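You operate a simulated robot arm through the tools that you are given. There is no shell and no other tool. Be economical: measure what you need, move in short steps, check, and stop when the job is done.

You are at the controls of a simulated robot arm. One attempt, no reset.

JOB
Take the orange disc off the blue handle and spin the grey nut back on tight.
Fine: the disc goes on the large disc peg; the nut can wait on the box nut peg.

The check looks at the end state, three seconds after you hand in, the way a careful person would. Anything else that was tipped, shoved, dropped, spilled or broken makes it a failure.

ROBOT AND FRAMES
A 7-joint arm with a two-finger parallel gripper, fixed in place. Base frame: the origin is at the foot of the arm, x ahead of it, y to its left, z up. Units: m, rad, N and s.
Its first joint turns from -1.152 to 1.152 rad. Payload 1.57 kg.
The tool frame sits at the grasp point between the pads (the TCP): z along the fingers, y along the line on which they close. The tips reach 0.03 m beyond it. The gripper opens to 0.11 m. The fingers are 0.024 m wide and 0.012 m thick; the gripper's body (0.048 by 0.112 m) begins 0.078 m behind the TCP.
Orientation is that of the tool frame in the base frame, as a unit quaternion [w, x, y, z]. With the fingers straight down and closing along the base's y, the tool's x points along the base's -x, its y along +y and its z along -z.

CONTROLS
- The arm moves only by the tool apply_moves. Its argument "steps" is a list of rows, each an object of numbers (a shift or turn left out is 0, a gripper value left out holds the last): "x", "y", "z": the shift along the base's x, y, z in m; "wx", "wy", "wz": the turn, a rotation vector about the base's x, y, z in rad; "gripper": the opening, from 0 (shut) to 1 (fully open). In form: [{"x": .., "y": .., "z": .., "wx": .., "wy": .., "wz": .., "gripper": ..}, ...]. A call has 1 to 8 rows; each row shifts and turns the commanded pose from where the row before left it. A row lasts 0.2 s, in which the tool goes at most 0.05 m and 0.15 rad; a call with a longer step from one row to the next is refused whole, and so is a gripper value outside its range. A pose out of reach is approached as far as the arm can. The call stops where the force on the tool passes 40 N (or 10 N more than at its start, if that is more) or the arm is blocked; 0.2 s more then pass. The fingers move at their own pace (about 0.108 m/s each) and stop on an object; they squeeze with about 39 N. The grip force told is the motor's: it shows also when the fingers shut on nothing. Time passes only in rows, and 0.2 s behind the last, so rows that do not move let the fingers close. It gives the time, the measured TCP pose, the force on the tool (base axes), the opening and the grip force at its end, in the units of the frame above (readings bear some noise).
- Cameras (640 x 400 px; columns grow to the right, rows downward): "scene" is fixed at [0.1807, -0.3785, 1.4189]; the picture's right is [0.82, -0.57, 0.00], its down [-0.24, -0.35, -0.90] and it looks along [0.51, 0.74, -0.43] (base axes); focal length 352 px, centre (320, 200). "wrist" rides on the gripper at [-0.036, 0, -0.08] in the tool frame; the picture's right is [0.00, -1.00, 0.00], its down [0.97, 0.00, -0.24] and it looks along [0.24, 0.00, 0.97] (tool axes); focal length 218 px, centre (320, 200). There is no depth. A picture from a camera that has moved, and an enlarged one, comes with that camera's place and axes in the base frame and with its lens. The place of the scene camera against the robot may be out by one fixed shift of up to 0.025 m in any direction.
- capture(camera): a new picture of that camera. It takes no simulated time.
- close_up(camera, box): a new picture of the part [left, top, right, bottom] of that camera's present view, enlarged. It takes no simulated time.
- close_job(): hands the job in; it is judged then, once.

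Work in short steps. Places have to be worked out from the pictures, the camera data and where the tool is seen: move nearer, look again, correct. Check each grasp and each placing, and mend what went wrong. You have 120 turns and 64 pictures in all, those below and enlarged ones among them. Open the gripper and draw the arm clear of the work before you hand the job in, unless the task says otherwise; then end with one line.

The tools are called after ">>>" as a command line: name --argument value ..., lists and objects as JSON in quotes. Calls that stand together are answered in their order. apply_moves: Moves the arm, as the interface text tells. Its arguments: {"type":"object","properties":{"steps":{"type":"array"}},"required":["steps"]} The other tools are called the same way: capture (camera) takes a picture; close_up (camera, box) takes an enlarged picture of a part of a camera's view; close_job () hands the job in.

At the start:

```text
time: 0.0
eef_pos: [0.417, 0.1844, 1.2241]
orientation: [-0.001, 0.0, 1.0, 0.0]
wrist_force: [-0.2, 0.4, 0.3]
opening: 0.1099
grip_force: 0.0
```

scene: 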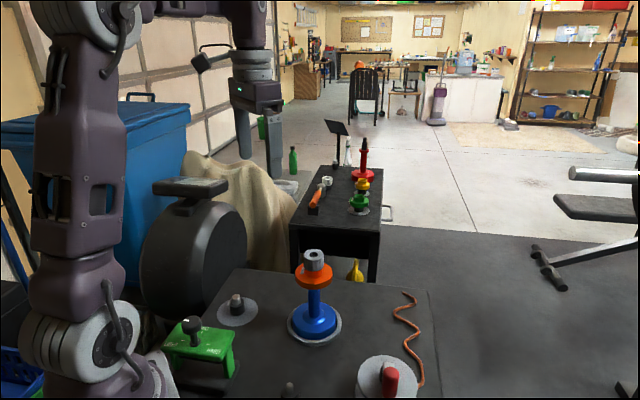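
wrist: 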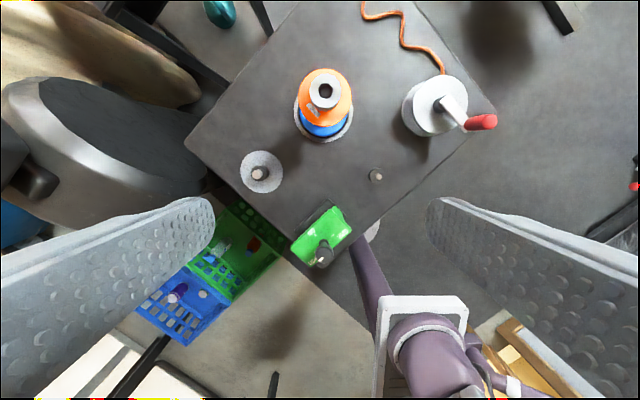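

I begin by looking closely at the workpiece, pegs and box in both cameras.

>>> close_up --camera "scene" --box '[150, 230, 440, 400]'

>>> close_up --camera "wrist" --box '[180, 40, 500, 280]'

```text
2.21 times, centred on (295, 315) of scene
camera zoom: at [0.1807, -0.3785, 1.4189], right [0.82, -0.57, 0.0], down [-0.24, -0.35, -0.9], along [0.51, 0.74, -0.43], focal length 776 px, centre (375, -54)
```

zoom: 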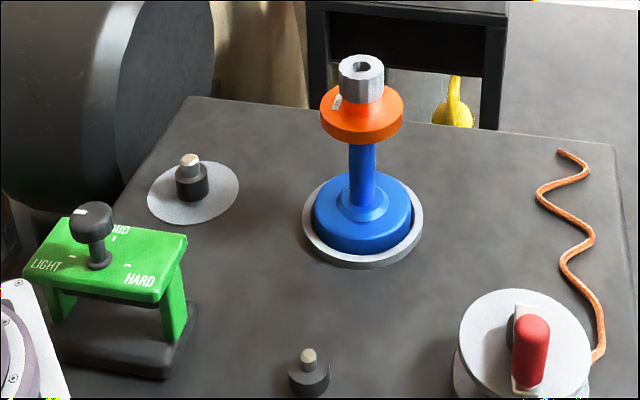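

```text
1.67 times, centred on (340, 160) of wrist
camera zoom: at [0.4536, 0.184, 1.3039], right [0.0, -1.0, 0.0], down [-0.97, 0.0, 0.24], along [-0.24, 0.0, -0.97], focal length 364 px, centre (287, 267)
```

zoom: 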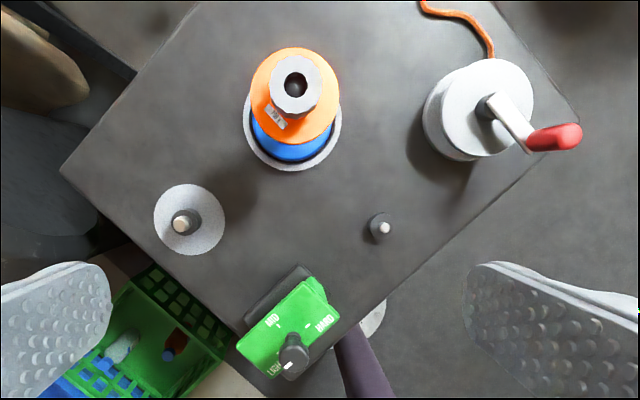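

My two-view estimates disagree on the table height, so I'll shift the wrist camera sideways and measure parallax.

>>> apply_moves --steps '[{"y": -0.04}, {"y": -0.04}, {"y": -0.04}, {"y": 0}]'

>>> capture --camera "wrist"

>>> capture --camera "scene"

```text
time: 1.0
eef_pos: [0.4196, 0.0641, 1.2248]
orientation: [0.0, 0.0, 1.0, 0.0]
wrist_force: [-0.5, 0.2, 0.4]
opening: 0.1101
grip_force: 0.1
```

```text
59 pictures are left
camera wrist: at [0.4551, 0.0628, 1.3043], right [0.0, -1.0, 0.0], down [-0.97, 0.0, 0.24], along [-0.24, 0.0, -0.97], focal length 218 px, centre (320, 200)
```

wrist: 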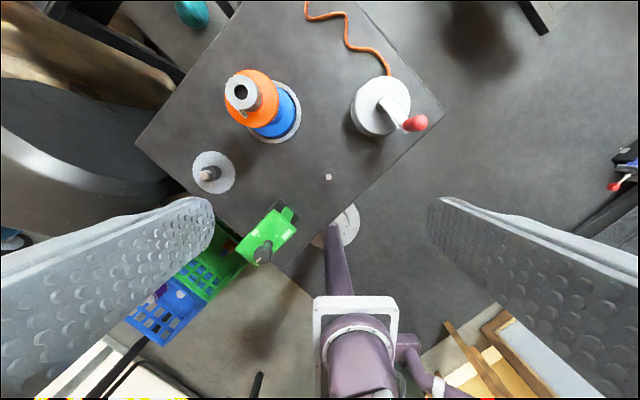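

```text
58 pictures are left
```

scene: 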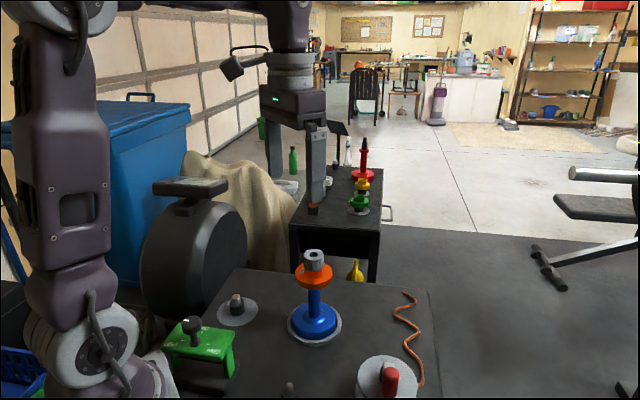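

Parallax gives a table height of about z≈0.755, with the nut top at ≈(0.53, 0.177, 0.958). This agrees with the scene view. I'll move above the nut with plenty of clearance and look again.

>>> apply_moves --steps '[{"x": 0.022, "y": 0.0225, "z": -0.02}, {"x": 0.022, "y": 0.0225, "z": -0.02}, {"x": 0.022, "y": 0.0225, "z": -0.02}, {"x": 0.022, "y": 0.0225, "z": -0.02}, {"x": 0.022, "y": 0.0225, "z": -0.02}, {}]'

>>> capture --camera "wrist"

>>> capture --camera "scene"

```text
time: 2.4
eef_pos: [0.528, 0.1765, 1.1261]
orientation: [0.0, -0.001, 1.0, 0.0]
wrist_force: [-0.5, 0.2, 0.1]
opening: 0.1098
grip_force: 0.0
```

```text
57 pictures are left
camera wrist: at [0.564, 0.1763, 1.204], right [0.0, -1.0, 0.0], down [-0.97, 0.0, 0.24], along [-0.24, 0.0, -0.97], focal length 218 px, centre (320, 200)
```

wrist: 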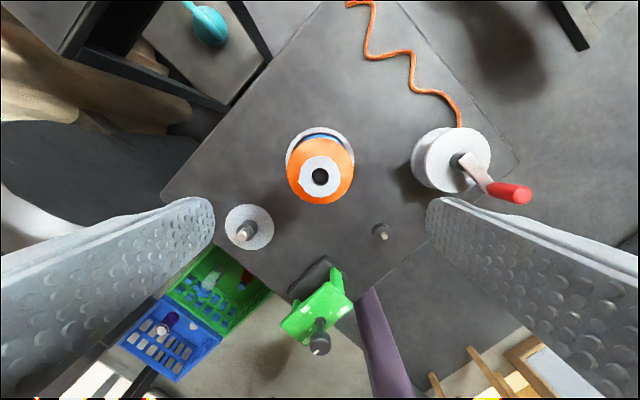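

```text
56 pictures are left
```

scene: 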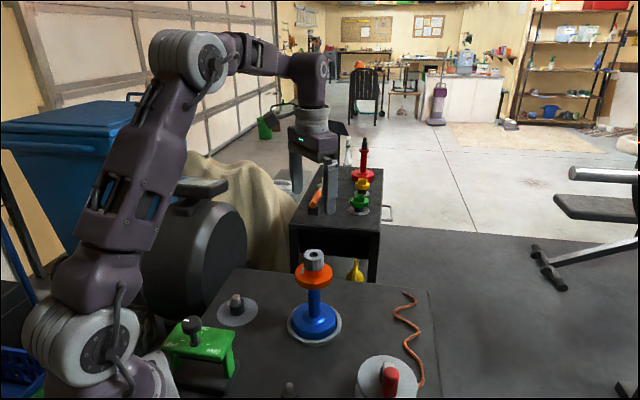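

The nut axis is at about (0.531, 0.176), with a diameter of ≈0.043. I'll descend to just above it and check.

>>> apply_moves --steps '[{"x": 0.003, "z": -0.04}, {"z": -0.04}, {}]'

>>> capture --camera "wrist"

>>> close_up --camera "scene" --box '[240, 190, 400, 290]'

```text
time: 3.2
eef_pos: [0.5307, 0.1774, 1.0454]
orientation: [0.0, 0.0, 1.0, 0.001]
wrist_force: [-0.9, 0.3, 0.0]
opening: 0.1098
grip_force: 0.1
```

```text
55 pictures are left
camera wrist: at [0.5668, 0.1774, 1.125], right [0.0, -1.0, 0.0], down [-0.97, 0.0, 0.24], along [-0.24, 0.0, -0.97], focal length 218 px, centre (320, 200)
```

wrist: 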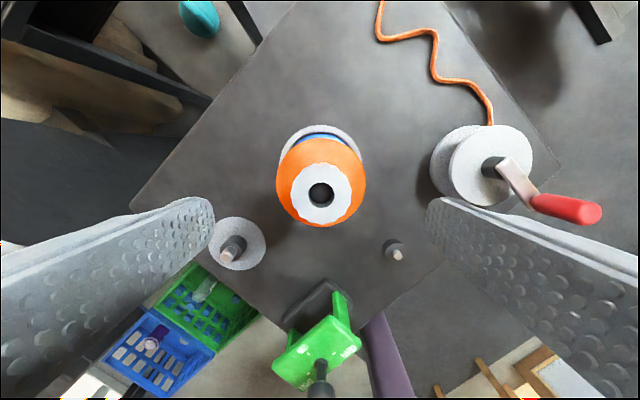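

```text
4.00 times, centred on (320, 240) of scene
camera zoom: at [0.1807, -0.3785, 1.4189], right [0.82, -0.57, 0.0], down [-0.24, -0.35, -0.9], along [0.51, 0.74, -0.43], focal length 1407 px, centre (320, 40)
```

zoom: 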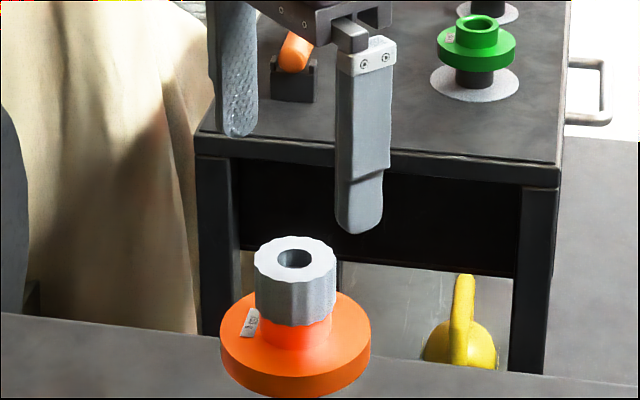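

The nut spans z ≈0.929–0.961 and sits on a narrower hub. I'll pre-rotate the wrist clockwise while it's still clear, so there's room for counter-clockwise turning, and check how far it goes.

>>> apply_moves --steps '[{"wz": -0.15}, {"wz": -0.15}, {"wz": -0.15}, {"wz": -0.15}, {"wz": -0.15}, {"wz": -0.15}, {"wz": -0.15}, {"wz": -0.15}]'

>>> apply_moves --steps '[{"wz": -0.15}, {"wz": -0.15}, {"wz": -0.15}, {"wz": -0.15}, {"wz": -0.15}, {"wz": -0.15}, {"wz": -0.15}, {"wz": -0.15}]'

```text
time: 5.0
eef_pos: [0.5309, 0.1775, 1.0434]
orientation: [-0.001, 0.565, 0.825, 0.001]
wrist_force: [0.1, -0.4, -1.0]
opening: 0.1096
grip_force: 0.0
```

```text
time: 6.8
eef_pos: [0.5304, 0.1761, 1.0443]
orientation: [0.0, 0.932, 0.362, 0.0]
wrist_force: [-0.8, 0.6, 1.1]
opening: 0.1098
grip_force: 0.1
```

The wrist tracked a full −2.4 rad. I'll descend to nut level with the fingers open and check.

>>> apply_moves --steps '[{"z": -0.03}, {"z": -0.03}, {"z": -0.03}, {}]'

>>> capture --camera "wrist"

>>> close_up --camera "scene" --box '[240, 200, 400, 300]'

```text
time: 7.8
eef_pos: [0.5301, 0.1754, 0.9552]
orientation: [0.0, 0.932, 0.363, 0.0]
wrist_force: [-0.5, 0.6, -1.2]
opening: 0.11
grip_force: 0.0
```

```text
53 pictures are left
camera wrist: at [0.5036, 0.1512, 1.0348], right [-0.68, 0.74, 0.0], down [0.71, 0.66, 0.24], along [0.18, 0.16, -0.97], focal length 218 px, centre (320, 200)
```

wrist: 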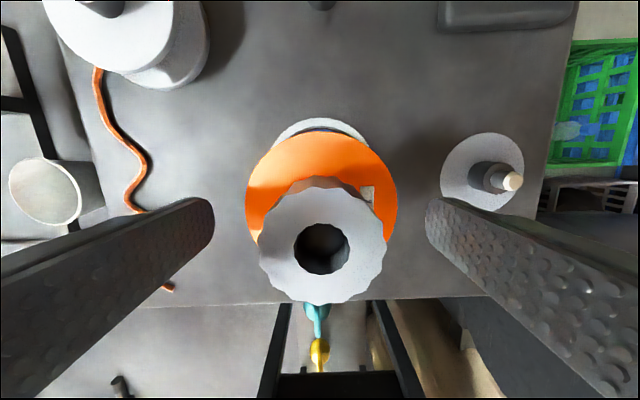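

```text
4.00 times, centred on (320, 250) of scene
camera zoom: at [0.1807, -0.3785, 1.4189], right [0.82, -0.57, 0.0], down [-0.24, -0.35, -0.9], along [0.51, 0.74, -0.43], focal length 1407 px, centre (320, 0)
```

zoom: 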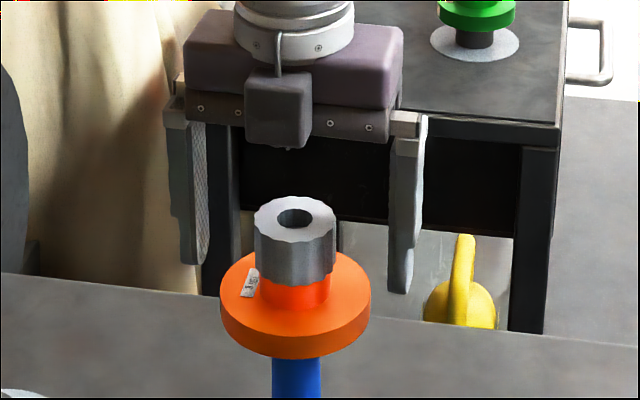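

The nut is centred between the fingers, with the tips at about its lower edge and above the disc. I'll close the gripper now.

>>> apply_moves --steps '[{"gripper": 0}, {"gripper": 0}, {"gripper": 0}, {"gripper": 0}]'

>>> close_up --camera "scene" --box '[240, 200, 400, 300]'

```text
time: 8.8
eef_pos: [0.53, 0.1765, 0.9558]
orientation: [-0.001, 0.932, 0.363, 0.0]
wrist_force: [-3.0, 3.5, -0.5]
opening: 0.0451
grip_force: 38.5
```

```text
4.00 times, centred on (320, 250) of scene
camera zoom: at [0.1807, -0.3784, 1.419], right [0.82, -0.57, 0.0], down [-0.24, -0.35, -0.9], along [0.51, 0.74, -0.43], focal length 1407 px, centre (320, 0)
```

zoom: 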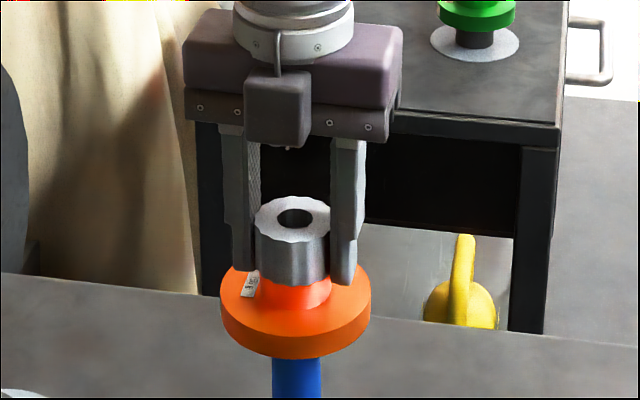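

The nut is gripped at an opening of 0.045. I'll turn it counter-clockwise a little and watch the readings.

>>> apply_moves --steps '[{"wz": 0.12}, {"wz": 0.12}, {"wz": 0.12}, {"wz": 0.12}]'

>>> close_up --camera "scene" --box '[240, 200, 400, 300]'

```text
time: 9.8
eef_pos: [0.5308, 0.178, 0.9554]
orientation: [0.0, 0.818, 0.575, 0.001]
wrist_force: [-9.4, 1.2, 10.2]
opening: 0.0449
grip_force: 39.4
```

```text
4.00 times, centred on (320, 250) of scene
camera zoom: at [0.1803, -0.3785, 1.419], right [0.82, -0.57, 0.0], down [-0.24, -0.35, -0.9], along [0.51, 0.74, -0.43], focal length 1407 px, centre (320, 0)
```

zoom: 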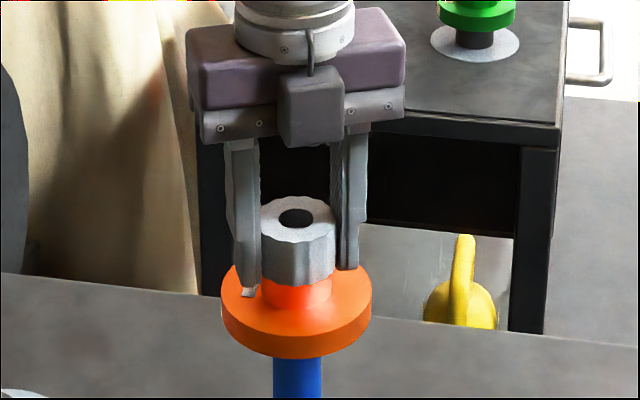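

The upward force of 10 N on the tool suggests the nut is climbing its thread. I'll keep turning while rising slightly, nudging x to relieve the side load.

>>> apply_moves --steps '[{"z": 0.0005, "x": -0.001, "wz": 0.1}, {"z": 0.0003, "wz": 0.1}, {"z": 0.0003, "wz": 0.1}, {"z": 0.0003, "wz": 0.1}, {}]'

>>> close_up --camera "scene" --box '[240, 200, 400, 300]'

```text
time: 11.0
eef_pos: [0.5292, 0.1772, 0.955]
orientation: [0.0, 0.688, 0.726, 0.001]
wrist_force: [1.9, -1.8, -9.3]
opening: 0.045
grip_force: 39.5
```

```text
4.00 times, centred on (320, 250) of scene
camera zoom: at [0.1809, -0.3785, 1.4189], right [0.82, -0.57, 0.0], down [-0.24, -0.35, -0.9], along [0.51, 0.74, -0.43], focal length 1407 px, centre (320, 0)
```

zoom: 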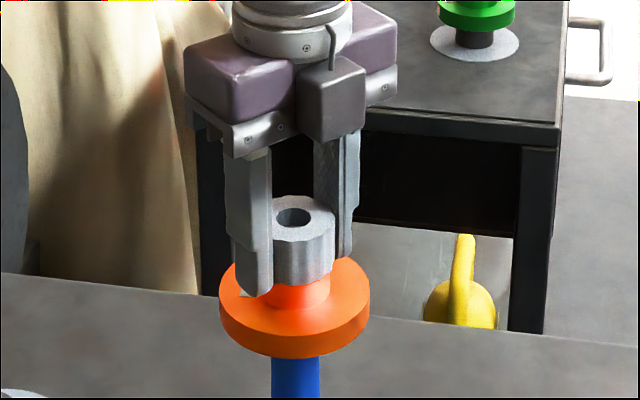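

The z force flipped to −9 N, so I lifted too much; the pitch looks like about 1 mm/rad. I'll turn with no lift to rebalance, then match that pitch.

>>> apply_moves --steps '[{"wz": 0.12}, {"wz": 0.12}, {"wz": 0.12}, {}]'

>>> apply_moves --steps '[{"wz": 0.12}, {"wz": 0.12}, {"wz": 0.12}, {}]'

>>> close_up --camera "scene" --box '[240, 200, 400, 300]'

```text
time: 12.0
eef_pos: [0.53, 0.1757, 0.9558]
orientation: [0.0, 0.547, 0.837, 0.001]
wrist_force: [2.0, -2.1, -9.6]
opening: 0.0451
grip_force: 39.0
```

```text
time: 13.0
eef_pos: [0.5298, 0.1785, 0.9563]
orientation: [0.0, 0.388, 0.922, 0.0]
wrist_force: [1.2, -1.2, -14.8]
opening: 0.045
grip_force: 38.4
```

```text
4.00 times, centred on (320, 250) of scene
camera zoom: at [0.181, -0.3785, 1.4189], right [0.82, -0.57, 0.0], down [-0.24, -0.35, -0.9], along [0.51, 0.74, -0.43], focal length 1407 px, centre (320, 0)
```

zoom: 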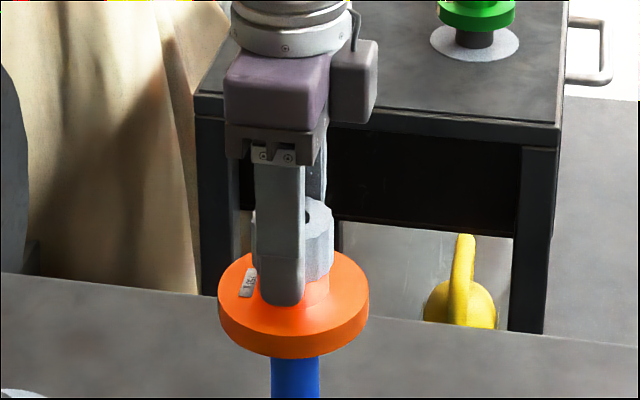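

The downward pull is growing without any lift, so I need a closer look at whether the nut is rising, descending or carrying the handle.

>>> close_up --camera "scene" --box '[276, 240, 356, 290]'

>>> close_up --camera "scene" --box '[240, 250, 400, 350]'

>>> capture --camera "wrist"

```text
8.00 times, centred on (316, 265) of scene
camera zoom: at [0.181, -0.3785, 1.4189], right [0.82, -0.57, 0.0], down [-0.24, -0.35, -0.9], along [0.51, 0.74, -0.43], focal length 2814 px, centre (352, -320)
```

zoom: 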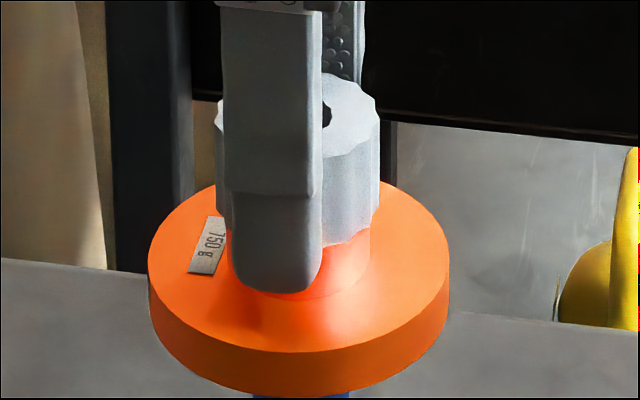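

```text
4.00 times, centred on (320, 300) of scene
camera zoom: at [0.181, -0.3785, 1.4189], right [0.82, -0.57, 0.0], down [-0.24, -0.35, -0.9], along [0.51, 0.74, -0.43], focal length 1407 px, centre (320, -200)
```

zoom: 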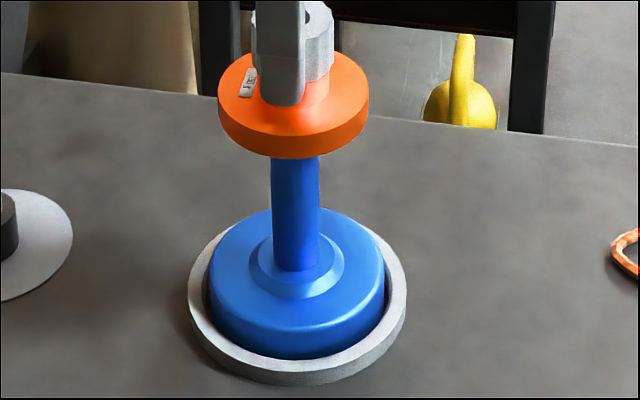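

```text
45 pictures are left
camera wrist: at [0.5544, 0.1511, 1.0357], right [-0.71, -0.7, 0.0], down [-0.68, 0.69, 0.24], along [-0.17, 0.17, -0.97], focal length 218 px, centre (320, 200)
```

wrist: 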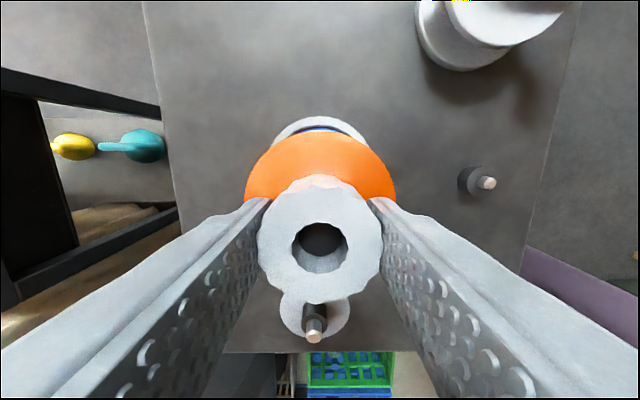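

The disc label hasn't turned while the nut has, so the nut is turning on its thread. I'll hold still to check the force noise, then turn more and watch Fz.

>>> apply_moves --steps '[{}, {}]'

>>> apply_moves --steps '[{"wz": 0.12}, {"wz": 0.12}, {}, {}]'

>>> apply_moves --steps '[{"wz": 0.12}, {"wz": 0.12}, {}, {}]'

```text
time: 13.6
eef_pos: [0.5286, 0.1779, 0.9566]
orientation: [0.0, 0.389, 0.921, 0.0]
wrist_force: [0.0, -1.9, -14.8]
opening: 0.0452
grip_force: 38.7
```

```text
time: 14.6
eef_pos: [0.5296, 0.1779, 0.9541]
orientation: [0.001, 0.275, 0.961, 0.0]
wrist_force: [1.7, -4.6, 2.2]
opening: 0.0448
grip_force: 39.4
```

```text
time: 15.6
eef_pos: [0.5308, 0.1769, 0.9562]
orientation: [0.001, 0.159, 0.987, -0.001]
wrist_force: [4.8, -6.8, 12.1]
opening: 0.0449
grip_force: 39.3
```

Fz now climbs with rotation (−15 → +2 → +12 N), so counter-clockwise does raise the nut. I'll keep turning with a matched lift.

>>> apply_moves --steps '[{"wz": 0.12, "z": 0.0003}, {"wz": 0.12, "z": 0.0003}, {"wz": 0.12, "z": 0.0002}, {}, {}]'

>>> apply_moves --steps '[{"wz": 0.12, "z": 0.0002}, {"wz": 0.12, "z": 0.0002}, {"wz": 0.12, "z": 0.0002}, {}, {}]'

>>> close_up --camera "scene" --box '[276, 240, 356, 290]'

```text
time: 16.8
eef_pos: [0.5301, 0.1766, 0.956]
orientation: [-0.002, -0.022, 1.0, 0.0]
wrist_force: [4.1, 0.7, -3.2]
opening: 0.045
grip_force: 39.4
```

```text
time: 18.0
eef_pos: [0.5293, 0.1768, 0.9565]
orientation: [-0.001, -0.2, 0.98, -0.001]
wrist_force: [-0.3, 0.7, -19.3]
opening: 0.0449
grip_force: 38.9
```

```text
8.00 times, centred on (316, 265) of scene
camera zoom: at [0.181, -0.3784, 1.4189], right [0.82, -0.57, 0.0], down [-0.24, -0.35, -0.9], along [0.51, 0.74, -0.43], focal length 2814 px, centre (352, -320)
```

zoom: 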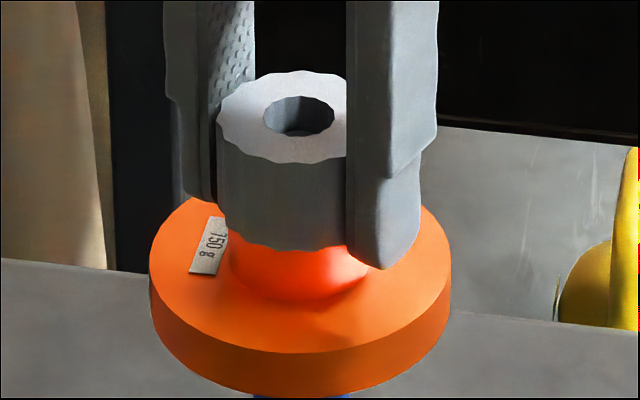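

The nut hasn't visibly risen, so either the pitch is fine or the fingers are slipping. I'll compare the nut's tooth pattern against the fingers in the wrist view.

>>> close_up --camera "wrist" --box '[240, 160, 400, 320]'

>>> apply_moves --steps '[{"wz": 0.12, "z": -0.0004}, {"wz": 0.12, "z": -0.0004}, {"wz": 0.12, "z": -0.0004}, {}, {}]'

>>> close_up --camera "wrist" --box '[240, 160, 400, 320]'

```text
2.50 times, centred on (320, 240) of wrist
camera zoom: at [0.5628, 0.1905, 1.0358], right [0.39, -0.92, 0.0], down [-0.89, -0.38, 0.24], along [-0.22, -0.09, -0.97], focal length 546 px, centre (320, 100)
```

zoom: 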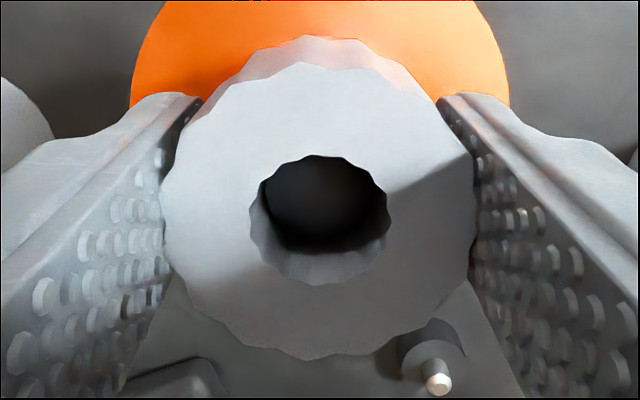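

```text
time: 19.2
eef_pos: [0.5291, 0.1775, 0.9551]
orientation: [-0.001, -0.372, 0.928, 0.0]
wrist_force: [0.5, -0.5, -0.3]
opening: 0.045
grip_force: 38.9
```

```text
2.50 times, centred on (320, 240) of wrist
camera zoom: at [0.5554, 0.2016, 1.0354], right [0.69, -0.72, 0.0], down [-0.7, -0.67, 0.24], along [-0.17, -0.17, -0.97], focal length 546 px, centre (320, 100)
```

zoom: 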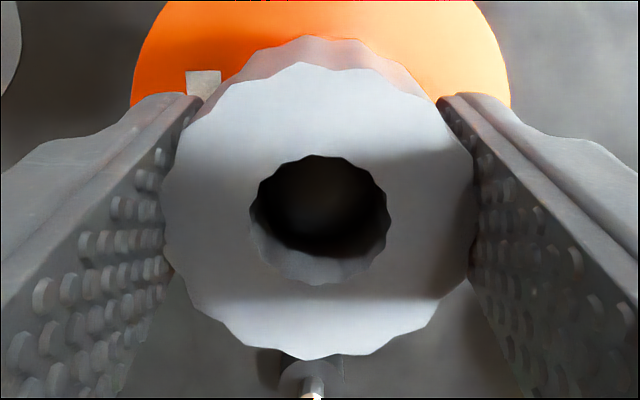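

The nut turns rigidly with the fingers and the force is now balanced. I'll continue turning with a small lift of about 0.4 mm/rad.

>>> apply_moves --steps '[{"wz": 0.14, "z": 6e-05}, {"wz": 0.14, "z": 6e-05}, {"wz": 0.14, "z": 6e-05}, {"wz": 0.14, "z": 6e-05}, {"wz": 0.14, "z": 6e-05}, {"wz": 0.14, "z": 6e-05}, {}, {}]'

>>> apply_moves --steps '[{"wz": 0.14, "z": 6e-05}, {"wz": 0.14, "z": 6e-05}, {"wz": 0.14, "z": 6e-05}, {"wz": 0.14, "z": 6e-05}, {"wz": 0.14, "z": 6e-05}, {"wz": 0.14, "z": 6e-05}, {}, {}]'

>>> close_up --camera "scene" --box '[276, 240, 356, 290]'

```text
time: 21.0
eef_pos: [0.5296, 0.1762, 0.9573]
orientation: [0.001, 0.718, -0.696, 0.0]
wrist_force: [0.4, -1.1, -0.7]
opening: 0.0449
grip_force: 39.3
```

```text
time: 22.8
eef_pos: [0.5302, 0.1768, 0.9574]
orientation: [0.0, 0.94, -0.342, 0.001]
wrist_force: [-0.2, 1.1, 0.3]
opening: 0.0447
grip_force: 39.1
```

```text
8.00 times, centred on (316, 265) of scene
camera zoom: at [0.1807, -0.3785, 1.4189], right [0.82, -0.57, 0.0], down [-0.24, -0.35, -0.9], along [0.51, 0.74, -0.43], focal length 2814 px, centre (352, -320)
```

zoom: 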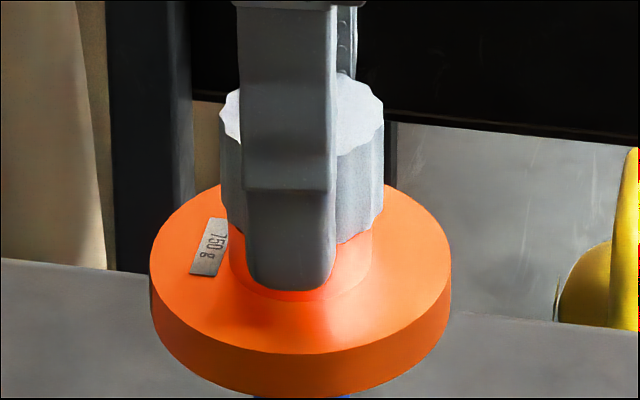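

The forces are near zero, so the nut may already be free. I'll try a gentle 3 mm lift.

>>> apply_moves --steps '[{"z": 0.0015}, {"z": 0.0015}, {}, {}]'

>>> close_up --camera "scene" --box '[276, 240, 356, 290]'

```text
time: 23.8
eef_pos: [0.5322, 0.1777, 0.9594]
orientation: [0.0, 0.94, -0.342, -0.001]
wrist_force: [-1.3, 0.1, -0.9]
opening: 0.0448
grip_force: 39.1
```

```text
8.00 times, centred on (316, 265) of scene
camera zoom: at [0.1807, -0.3785, 1.4189], right [0.82, -0.57, 0.0], down [-0.24, -0.35, -0.9], along [0.51, 0.74, -0.43], focal length 2814 px, centre (352, -320)
```

zoom: 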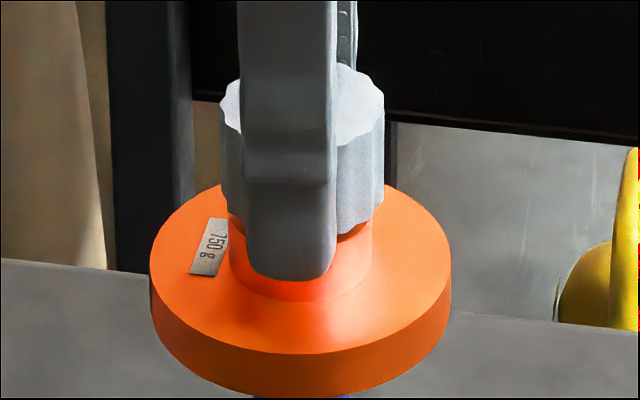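

The nut is free, with a gap now visible under it. I'll lift it clear and unwind the wrist while moving toward the pegs.

>>> apply_moves --steps '[{"z": 0.02}, {"z": 0.03}, {"z": 0.04}, {"z": 0.04, "wz": -0.14}, {"x": -0.02, "y": -0.02, "wz": -0.15}, {"x": -0.02, "y": -0.02, "wz": -0.15}, {"x": -0.02, "y": -0.02, "wz": -0.15}, {"wz": -0.15}]'

>>> apply_moves --steps '[{"x": -0.02, "y": -0.02, "wz": -0.15}, {"x": -0.02, "y": -0.02, "wz": -0.15}, {"wz": -0.15}, {"wz": -0.15}, {"wz": -0.15}, {"wz": -0.15}, {"wz": -0.15}, {"wz": -0.15}]'

>>> capture --camera "scene"

>>> capture --camera "wrist"

```text
time: 25.6
eef_pos: [0.4706, 0.1165, 1.0909]
orientation: [0.0, 0.751, -0.66, 0.0]
wrist_force: [-1.1, -0.4, -0.8]
opening: 0.0448
grip_force: 38.9
```

```text
time: 27.4
eef_pos: [0.4298, 0.0759, 1.0899]
orientation: [0.0, -0.248, 0.969, 0.0]
wrist_force: [-0.3, -0.9, -0.2]
opening: 0.045
grip_force: 39.3
```

```text
39 pictures are left
```

scene: 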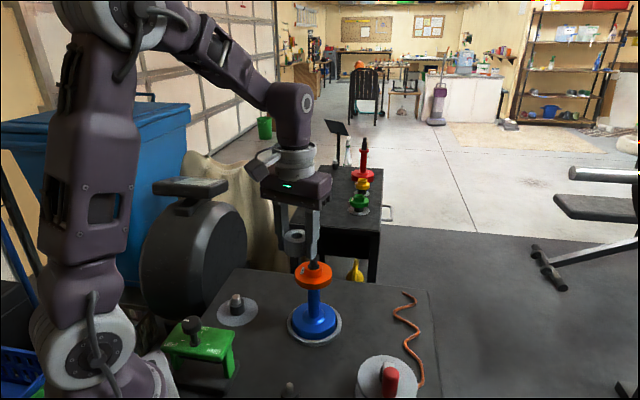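

```text
38 pictures are left
camera wrist: at [0.4613, 0.0935, 1.1698], right [0.48, -0.88, 0.0], down [-0.85, -0.47, 0.24], along [-0.21, -0.12, -0.97], focal length 218 px, centre (320, 200)
```

wrist: 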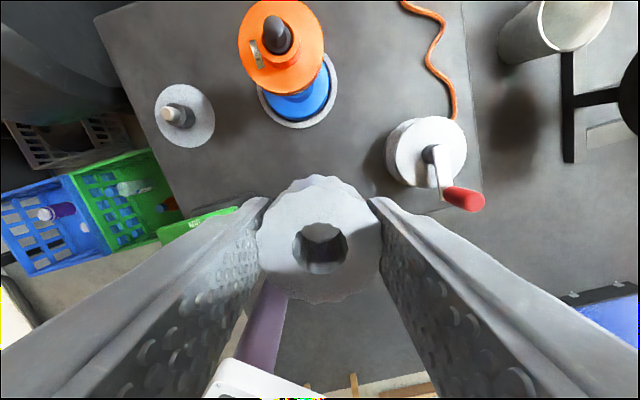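

The nut is held and the handle now shows a bare threaded tip. The small peg is hidden behind the nut, so I'll finish the yaw and step aside to see it.

>>> apply_moves --steps '[{"wz": -0.15, "y": 0.02}, {"wz": -0.15, "y": 0.02}, {"wz": -0.15, "y": 0.02}, {"wz": -0.05, "y": 0.02}, {}]'

>>> capture --camera "wrist"

>>> close_up --camera "scene" --box '[160, 270, 368, 400]'

```text
time: 28.6
eef_pos: [0.4306, 0.1571, 1.0916]
orientation: [0.0, -0.001, 1.0, 0.0]
wrist_force: [-0.4, 0.8, -1.1]
opening: 0.0447
grip_force: 38.9
```

```text
37 pictures are left
camera wrist: at [0.4662, 0.1562, 1.17], right [0.0, -1.0, 0.0], down [-0.97, 0.0, 0.24], along [-0.24, 0.0, -0.97], focal length 218 px, centre (320, 200)
```

wrist: 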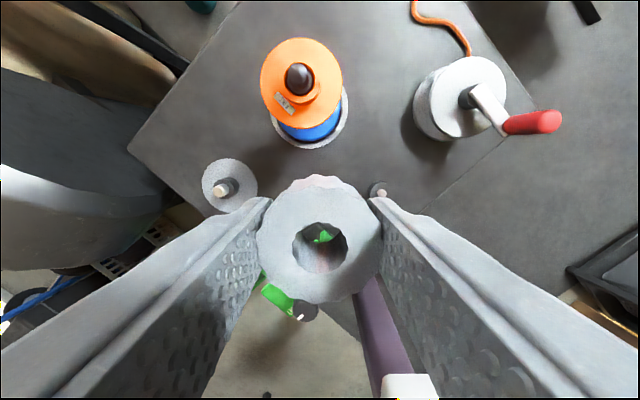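

```text
3.08 times, centred on (264, 335) of scene
camera zoom: at [0.1807, -0.3785, 1.4189], right [0.82, -0.57, 0.0], down [-0.24, -0.35, -0.9], along [0.51, 0.74, -0.43], focal length 1082 px, centre (492, -215)
```

zoom: 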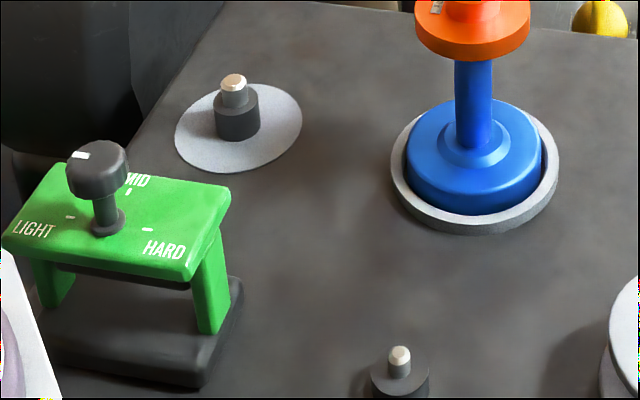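

The small peg tip triangulates to roughly (0.383, 0.042, 0.78). I'll move to the near side of it (smaller x), so the peg appears above the nut in the wrist view, and refine.

>>> apply_moves --steps '[{"x": -0.02, "y": -0.023, "z": -0.01}, {"x": -0.02, "y": -0.023, "z": -0.01}, {"x": -0.02, "y": -0.023, "z": -0.02}, {"x": -0.02, "y": -0.023, "z": -0.02}, {"x": -0.02, "y": -0.023, "z": -0.02}, {}]'

>>> capture --camera "wrist"

>>> capture --camera "scene"

```text
time: 30.0
eef_pos: [0.3306, 0.0416, 1.0089]
orientation: [0.0, -0.001, 1.0, 0.0]
wrist_force: [0.2, -0.8, -0.4]
opening: 0.0451
grip_force: 39.4
```

```text
35 pictures are left
camera wrist: at [0.3665, 0.0408, 1.089], right [0.0, -1.0, 0.0], down [-0.97, 0.0, 0.24], along [-0.24, 0.0, -0.97], focal length 218 px, centre (320, 200)
```

wrist: 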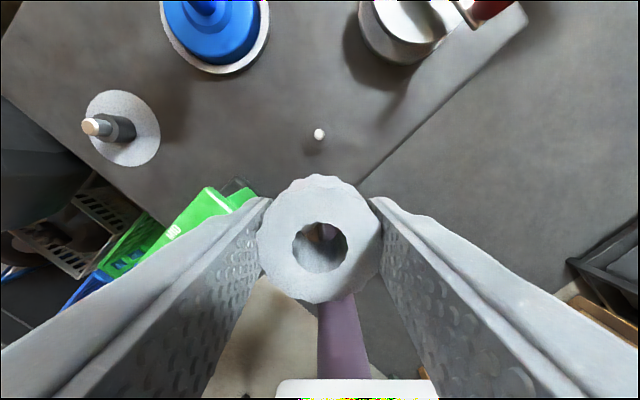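

```text
34 pictures are left
```

scene: 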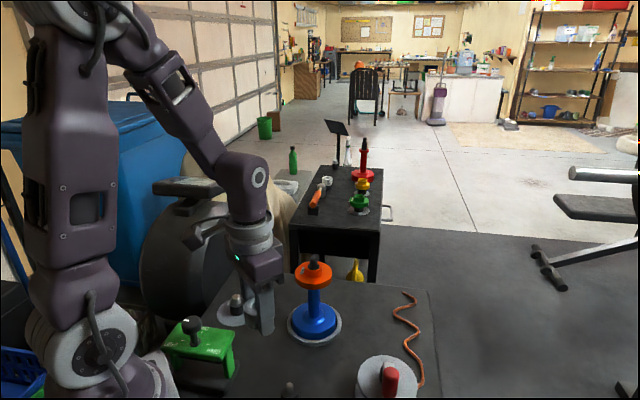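

Now the peg is nearly straight below the camera. I'll zoom in for precise coordinates.

>>> close_up --camera "wrist" --box '[280, 100, 360, 170]'

```text
5.71 times, centred on (320, 135) of wrist
camera zoom: at [0.3665, 0.0408, 1.089], right [0.0, -1.0, 0.0], down [-0.97, 0.0, 0.24], along [-0.24, 0.0, -0.97], focal length 1247 px, centre (320, 571)
```

zoom: 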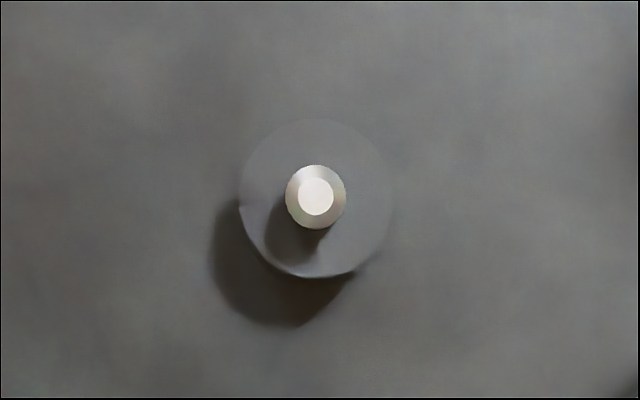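

The peg is at (0.382, 0.042), with tip ø≈15 mm and a collar of radius ≈20 mm. I'll move over it and descend to TCP z≈0.87.

>>> apply_moves --steps '[{"x": 0.0257}, {"x": 0.0257, "y": 0.0004}, {"z": -0.04}, {"z": -0.04}, {"z": -0.04}, {"z": -0.019}, {}]'

>>> close_up --camera "scene" --box '[208, 290, 384, 400]'

>>> close_up --camera "wrist" --box '[240, 160, 400, 320]'

```text
time: 31.6
eef_pos: [0.3813, 0.042, 0.8711]
orientation: [0.0, -0.003, 1.0, 0.0]
wrist_force: [0.7, 0.0, -1.1]
opening: 0.0447
grip_force: 38.8
```

```text
3.64 times, centred on (296, 345) of scene
camera zoom: at [0.1807, -0.3785, 1.4189], right [0.82, -0.57, 0.0], down [-0.24, -0.35, -0.9], along [0.51, 0.74, -0.43], focal length 1279 px, centre (407, -327)
```

zoom: 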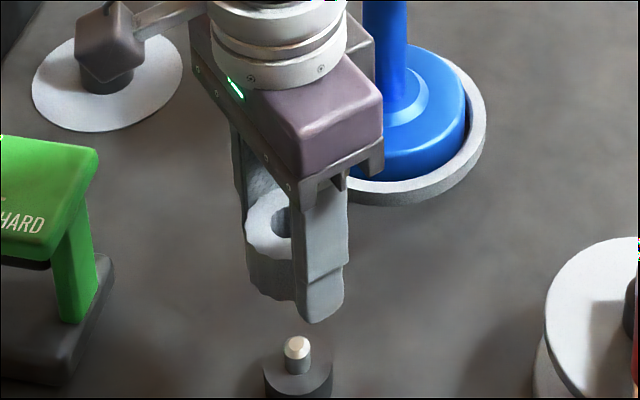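

```text
2.50 times, centred on (320, 240) of wrist
camera zoom: at [0.4174, 0.0424, 0.9509], right [0.0, -1.0, 0.0], down [-0.97, 0.0, 0.24], along [-0.24, 0.0, -0.97], focal length 546 px, centre (320, 100)
```

zoom: 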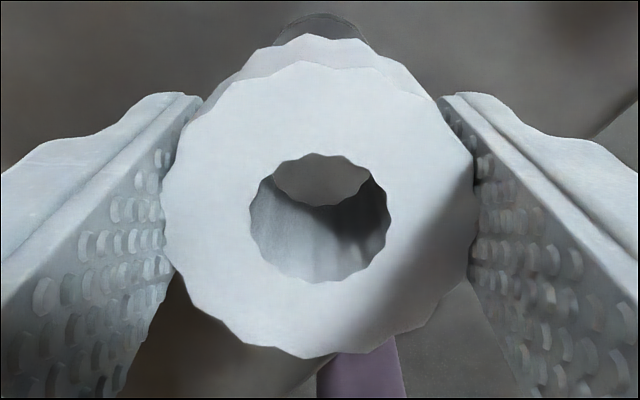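

The alignment looks right: the collar is centred below the nut. I'll descend in small steps, watching the force.

>>> apply_moves --steps '[{"z": -0.015}, {"z": -0.015}, {"z": -0.01}, {}]'

>>> close_up --camera "scene" --box '[208, 290, 384, 400]'

>>> close_up --camera "wrist" --box '[240, 160, 400, 320]'

```text
time: 32.6
eef_pos: [0.3823, 0.0448, 0.8303]
orientation: [0.0, -0.002, 1.0, 0.0]
wrist_force: [-0.8, 0.1, -0.2]
opening: 0.0451
grip_force: 38.9
```

```text
3.64 times, centred on (296, 345) of scene
camera zoom: at [0.1807, -0.3785, 1.4189], right [0.82, -0.57, 0.0], down [-0.24, -0.35, -0.9], along [0.51, 0.74, -0.43], focal length 1279 px, centre (407, -327)
```

zoom: 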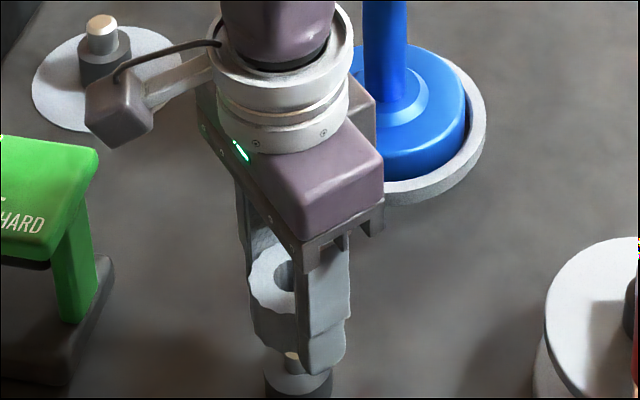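

```text
2.50 times, centred on (320, 240) of wrist
camera zoom: at [0.418, 0.0431, 0.9105], right [0.0, -1.0, 0.0], down [-0.97, 0.0, 0.24], along [-0.24, 0.0, -0.97], focal length 546 px, centre (320, 100)
```

zoom: 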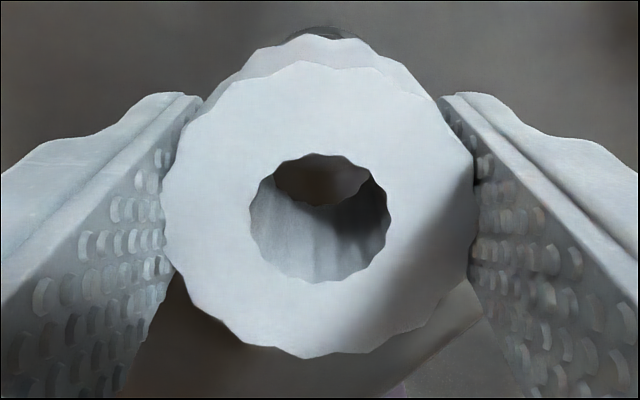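

The nut's projected path leads straight to the peg tip. I'll continue down slowly.

>>> apply_moves --steps '[{"z": -0.006}, {"z": -0.006}, {}, {}]'

>>> close_up --camera "wrist" --box '[240, 160, 400, 320]'

```text
time: 33.6
eef_pos: [0.3815, 0.0427, 0.8179]
orientation: [0.0, -0.002, 1.0, 0.0]
wrist_force: [-0.3, -0.1, -0.3]
opening: 0.0448
grip_force: 39.3
```

```text
2.50 times, centred on (320, 240) of wrist
camera zoom: at [0.4178, 0.0424, 0.8981], right [0.0, -1.0, 0.0], down [-0.97, 0.0, 0.24], along [-0.24, 0.0, -0.97], focal length 546 px, centre (320, 100)
```

zoom: 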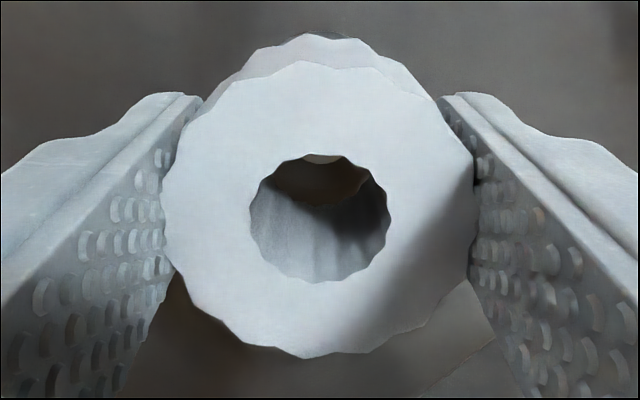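

The tip appears in the hole, laterally centred, with no contact force. I'll continue down.

>>> apply_moves --steps '[{"z": -0.004}, {"z": -0.004}, {"z": -0.004}, {}]'

>>> close_up --camera "wrist" --box '[240, 160, 400, 320]'

```text
time: 34.6
eef_pos: [0.3823, 0.0419, 0.8068]
orientation: [-0.001, -0.001, 1.0, 0.0]
wrist_force: [-0.3, -0.3, -0.9]
opening: 0.0452
grip_force: 39.1
```

```text
2.50 times, centred on (320, 240) of wrist
camera zoom: at [0.4175, 0.042, 0.8871], right [0.0, -1.0, 0.0], down [-0.97, 0.0, 0.24], along [-0.24, 0.0, -0.97], focal length 546 px, centre (320, 100)
```

zoom: 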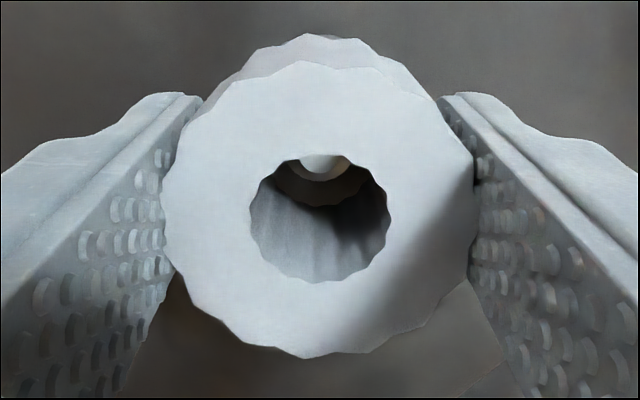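

The tip is moving toward the centre of the bore as expected. I'll keep lowering until contact.

>>> apply_moves --steps '[{"z": -0.004}, {"z": -0.004}, {"z": -0.004}, {}]'

>>> close_up --camera "wrist" --box '[240, 160, 400, 320]'

```text
time: 35.6
eef_pos: [0.3817, 0.0424, 0.7964]
orientation: [0.0, -0.003, 1.0, 0.0]
wrist_force: [0.2, -0.2, -0.4]
opening: 0.0447
grip_force: 39.1
```

```text
2.50 times, centred on (320, 240) of wrist
camera zoom: at [0.4174, 0.0418, 0.8752], right [0.0, -1.0, 0.0], down [-0.97, 0.0, 0.24], along [-0.24, 0.0, -0.97], focal length 546 px, centre (320, 100)
```

zoom: 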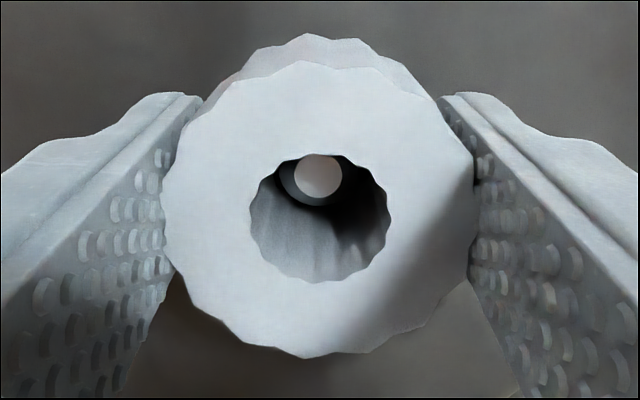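

The tip is at the bore entry and centred to within 1 mm. I'll make a slight y correction and keep descending.

>>> apply_moves --steps '[{"z": -0.004, "y": 0.0005}, {"z": -0.004}, {"z": -0.004}, {}]'

>>> close_up --camera "wrist" --box '[240, 160, 400, 320]'

>>> close_up --camera "scene" --box '[208, 290, 384, 400]'

```text
time: 36.6
eef_pos: [0.3812, 0.0426, 0.7837]
orientation: [-0.001, -0.003, 1.0, 0.0]
wrist_force: [-4.2, 4.4, 30.5]
opening: 0.0452
grip_force: 39.1
```

```text
2.50 times, centred on (320, 240) of wrist
camera zoom: at [0.417, 0.0423, 0.8636], right [0.0, -1.0, 0.0], down [-0.97, 0.0, 0.24], along [-0.24, 0.0, -0.97], focal length 546 px, centre (320, 100)
```

zoom: 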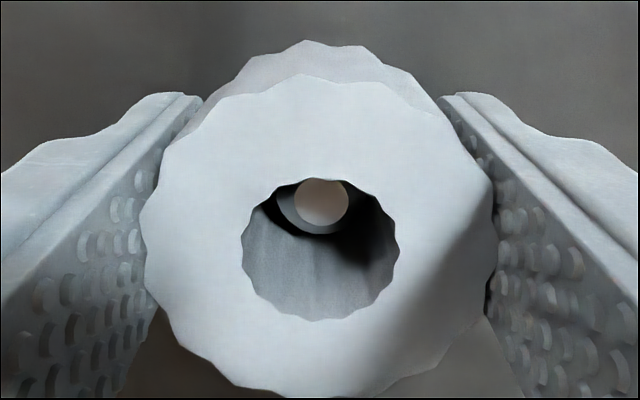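

```text
3.64 times, centred on (296, 345) of scene
camera zoom: at [0.1802, -0.3785, 1.419], right [0.82, -0.57, 0.0], down [-0.24, -0.35, -0.9], along [0.51, 0.74, -0.43], focal length 1279 px, centre (407, -327)
```

zoom: 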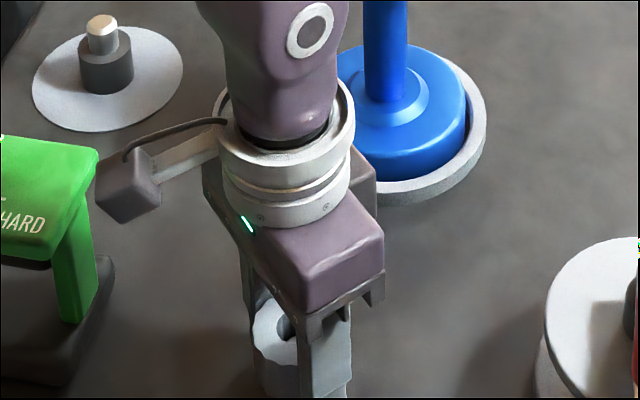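

There's 30 N of contact and the nut slid up a little in the fingers. By my numbers its bottom is ~16 mm below the peg tip, so it's seated on the collar. I'll relieve the load, open, rise and check.

>>> apply_moves --steps '[{"z": 0.001}, {"z": 0.001}, {}]'

>>> apply_moves --steps '[{"gripper": 0.7}, {"gripper": 0.7}, {"gripper": 0.7}]'

>>> apply_moves --steps '[{"z": 0.03}, {"z": 0.04}, {"z": 0.04}, {"z": 0.04}, {"z": 0.04}, {}]'

>>> close_up --camera "scene" --box '[208, 290, 384, 400]'

>>> capture --camera "wrist"

```text
time: 37.4
eef_pos: [0.3812, 0.0426, 0.786]
orientation: [0.0, -0.002, 1.0, -0.001]
wrist_force: [-0.4, 1.0, -1.0]
opening: 0.0449
grip_force: 39.0
```

```text
time: 38.2
eef_pos: [0.3824, 0.0426, 0.7857]
orientation: [-0.001, -0.003, 1.0, 0.0]
wrist_force: [0.2, -0.3, -0.1]
opening: 0.077
grip_force: 0.0
```

```text
time: 39.6
eef_pos: [0.382, 0.0448, 0.9761]
orientation: [0.0, -0.001, 1.0, 0.001]
wrist_force: [-0.3, 0.4, 0.4]
opening: 0.0768
grip_force: 0.0
```

```text
3.64 times, centred on (296, 345) of scene
camera zoom: at [0.1807, -0.3785, 1.4189], right [0.82, -0.57, 0.0], down [-0.24, -0.35, -0.9], along [0.51, 0.74, -0.43], focal length 1279 px, centre (407, -327)
```

zoom: 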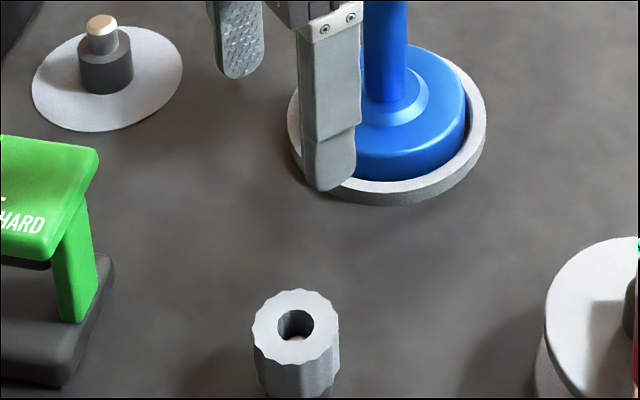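

```text
22 pictures are left
camera wrist: at [0.4176, 0.0438, 1.0554], right [0.0, -1.0, 0.0], down [-0.97, 0.0, 0.24], along [-0.24, 0.0, -0.97], focal length 218 px, centre (320, 200)
```

wrist: 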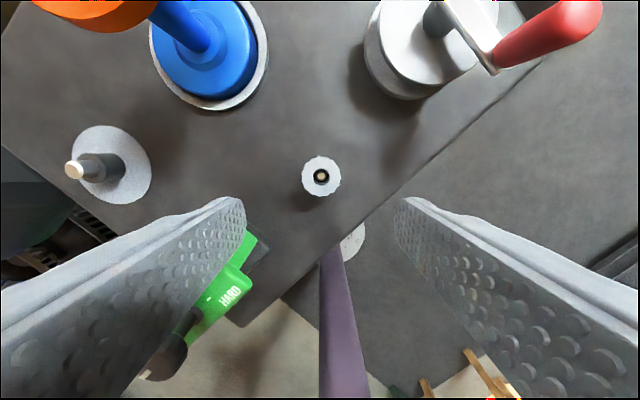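

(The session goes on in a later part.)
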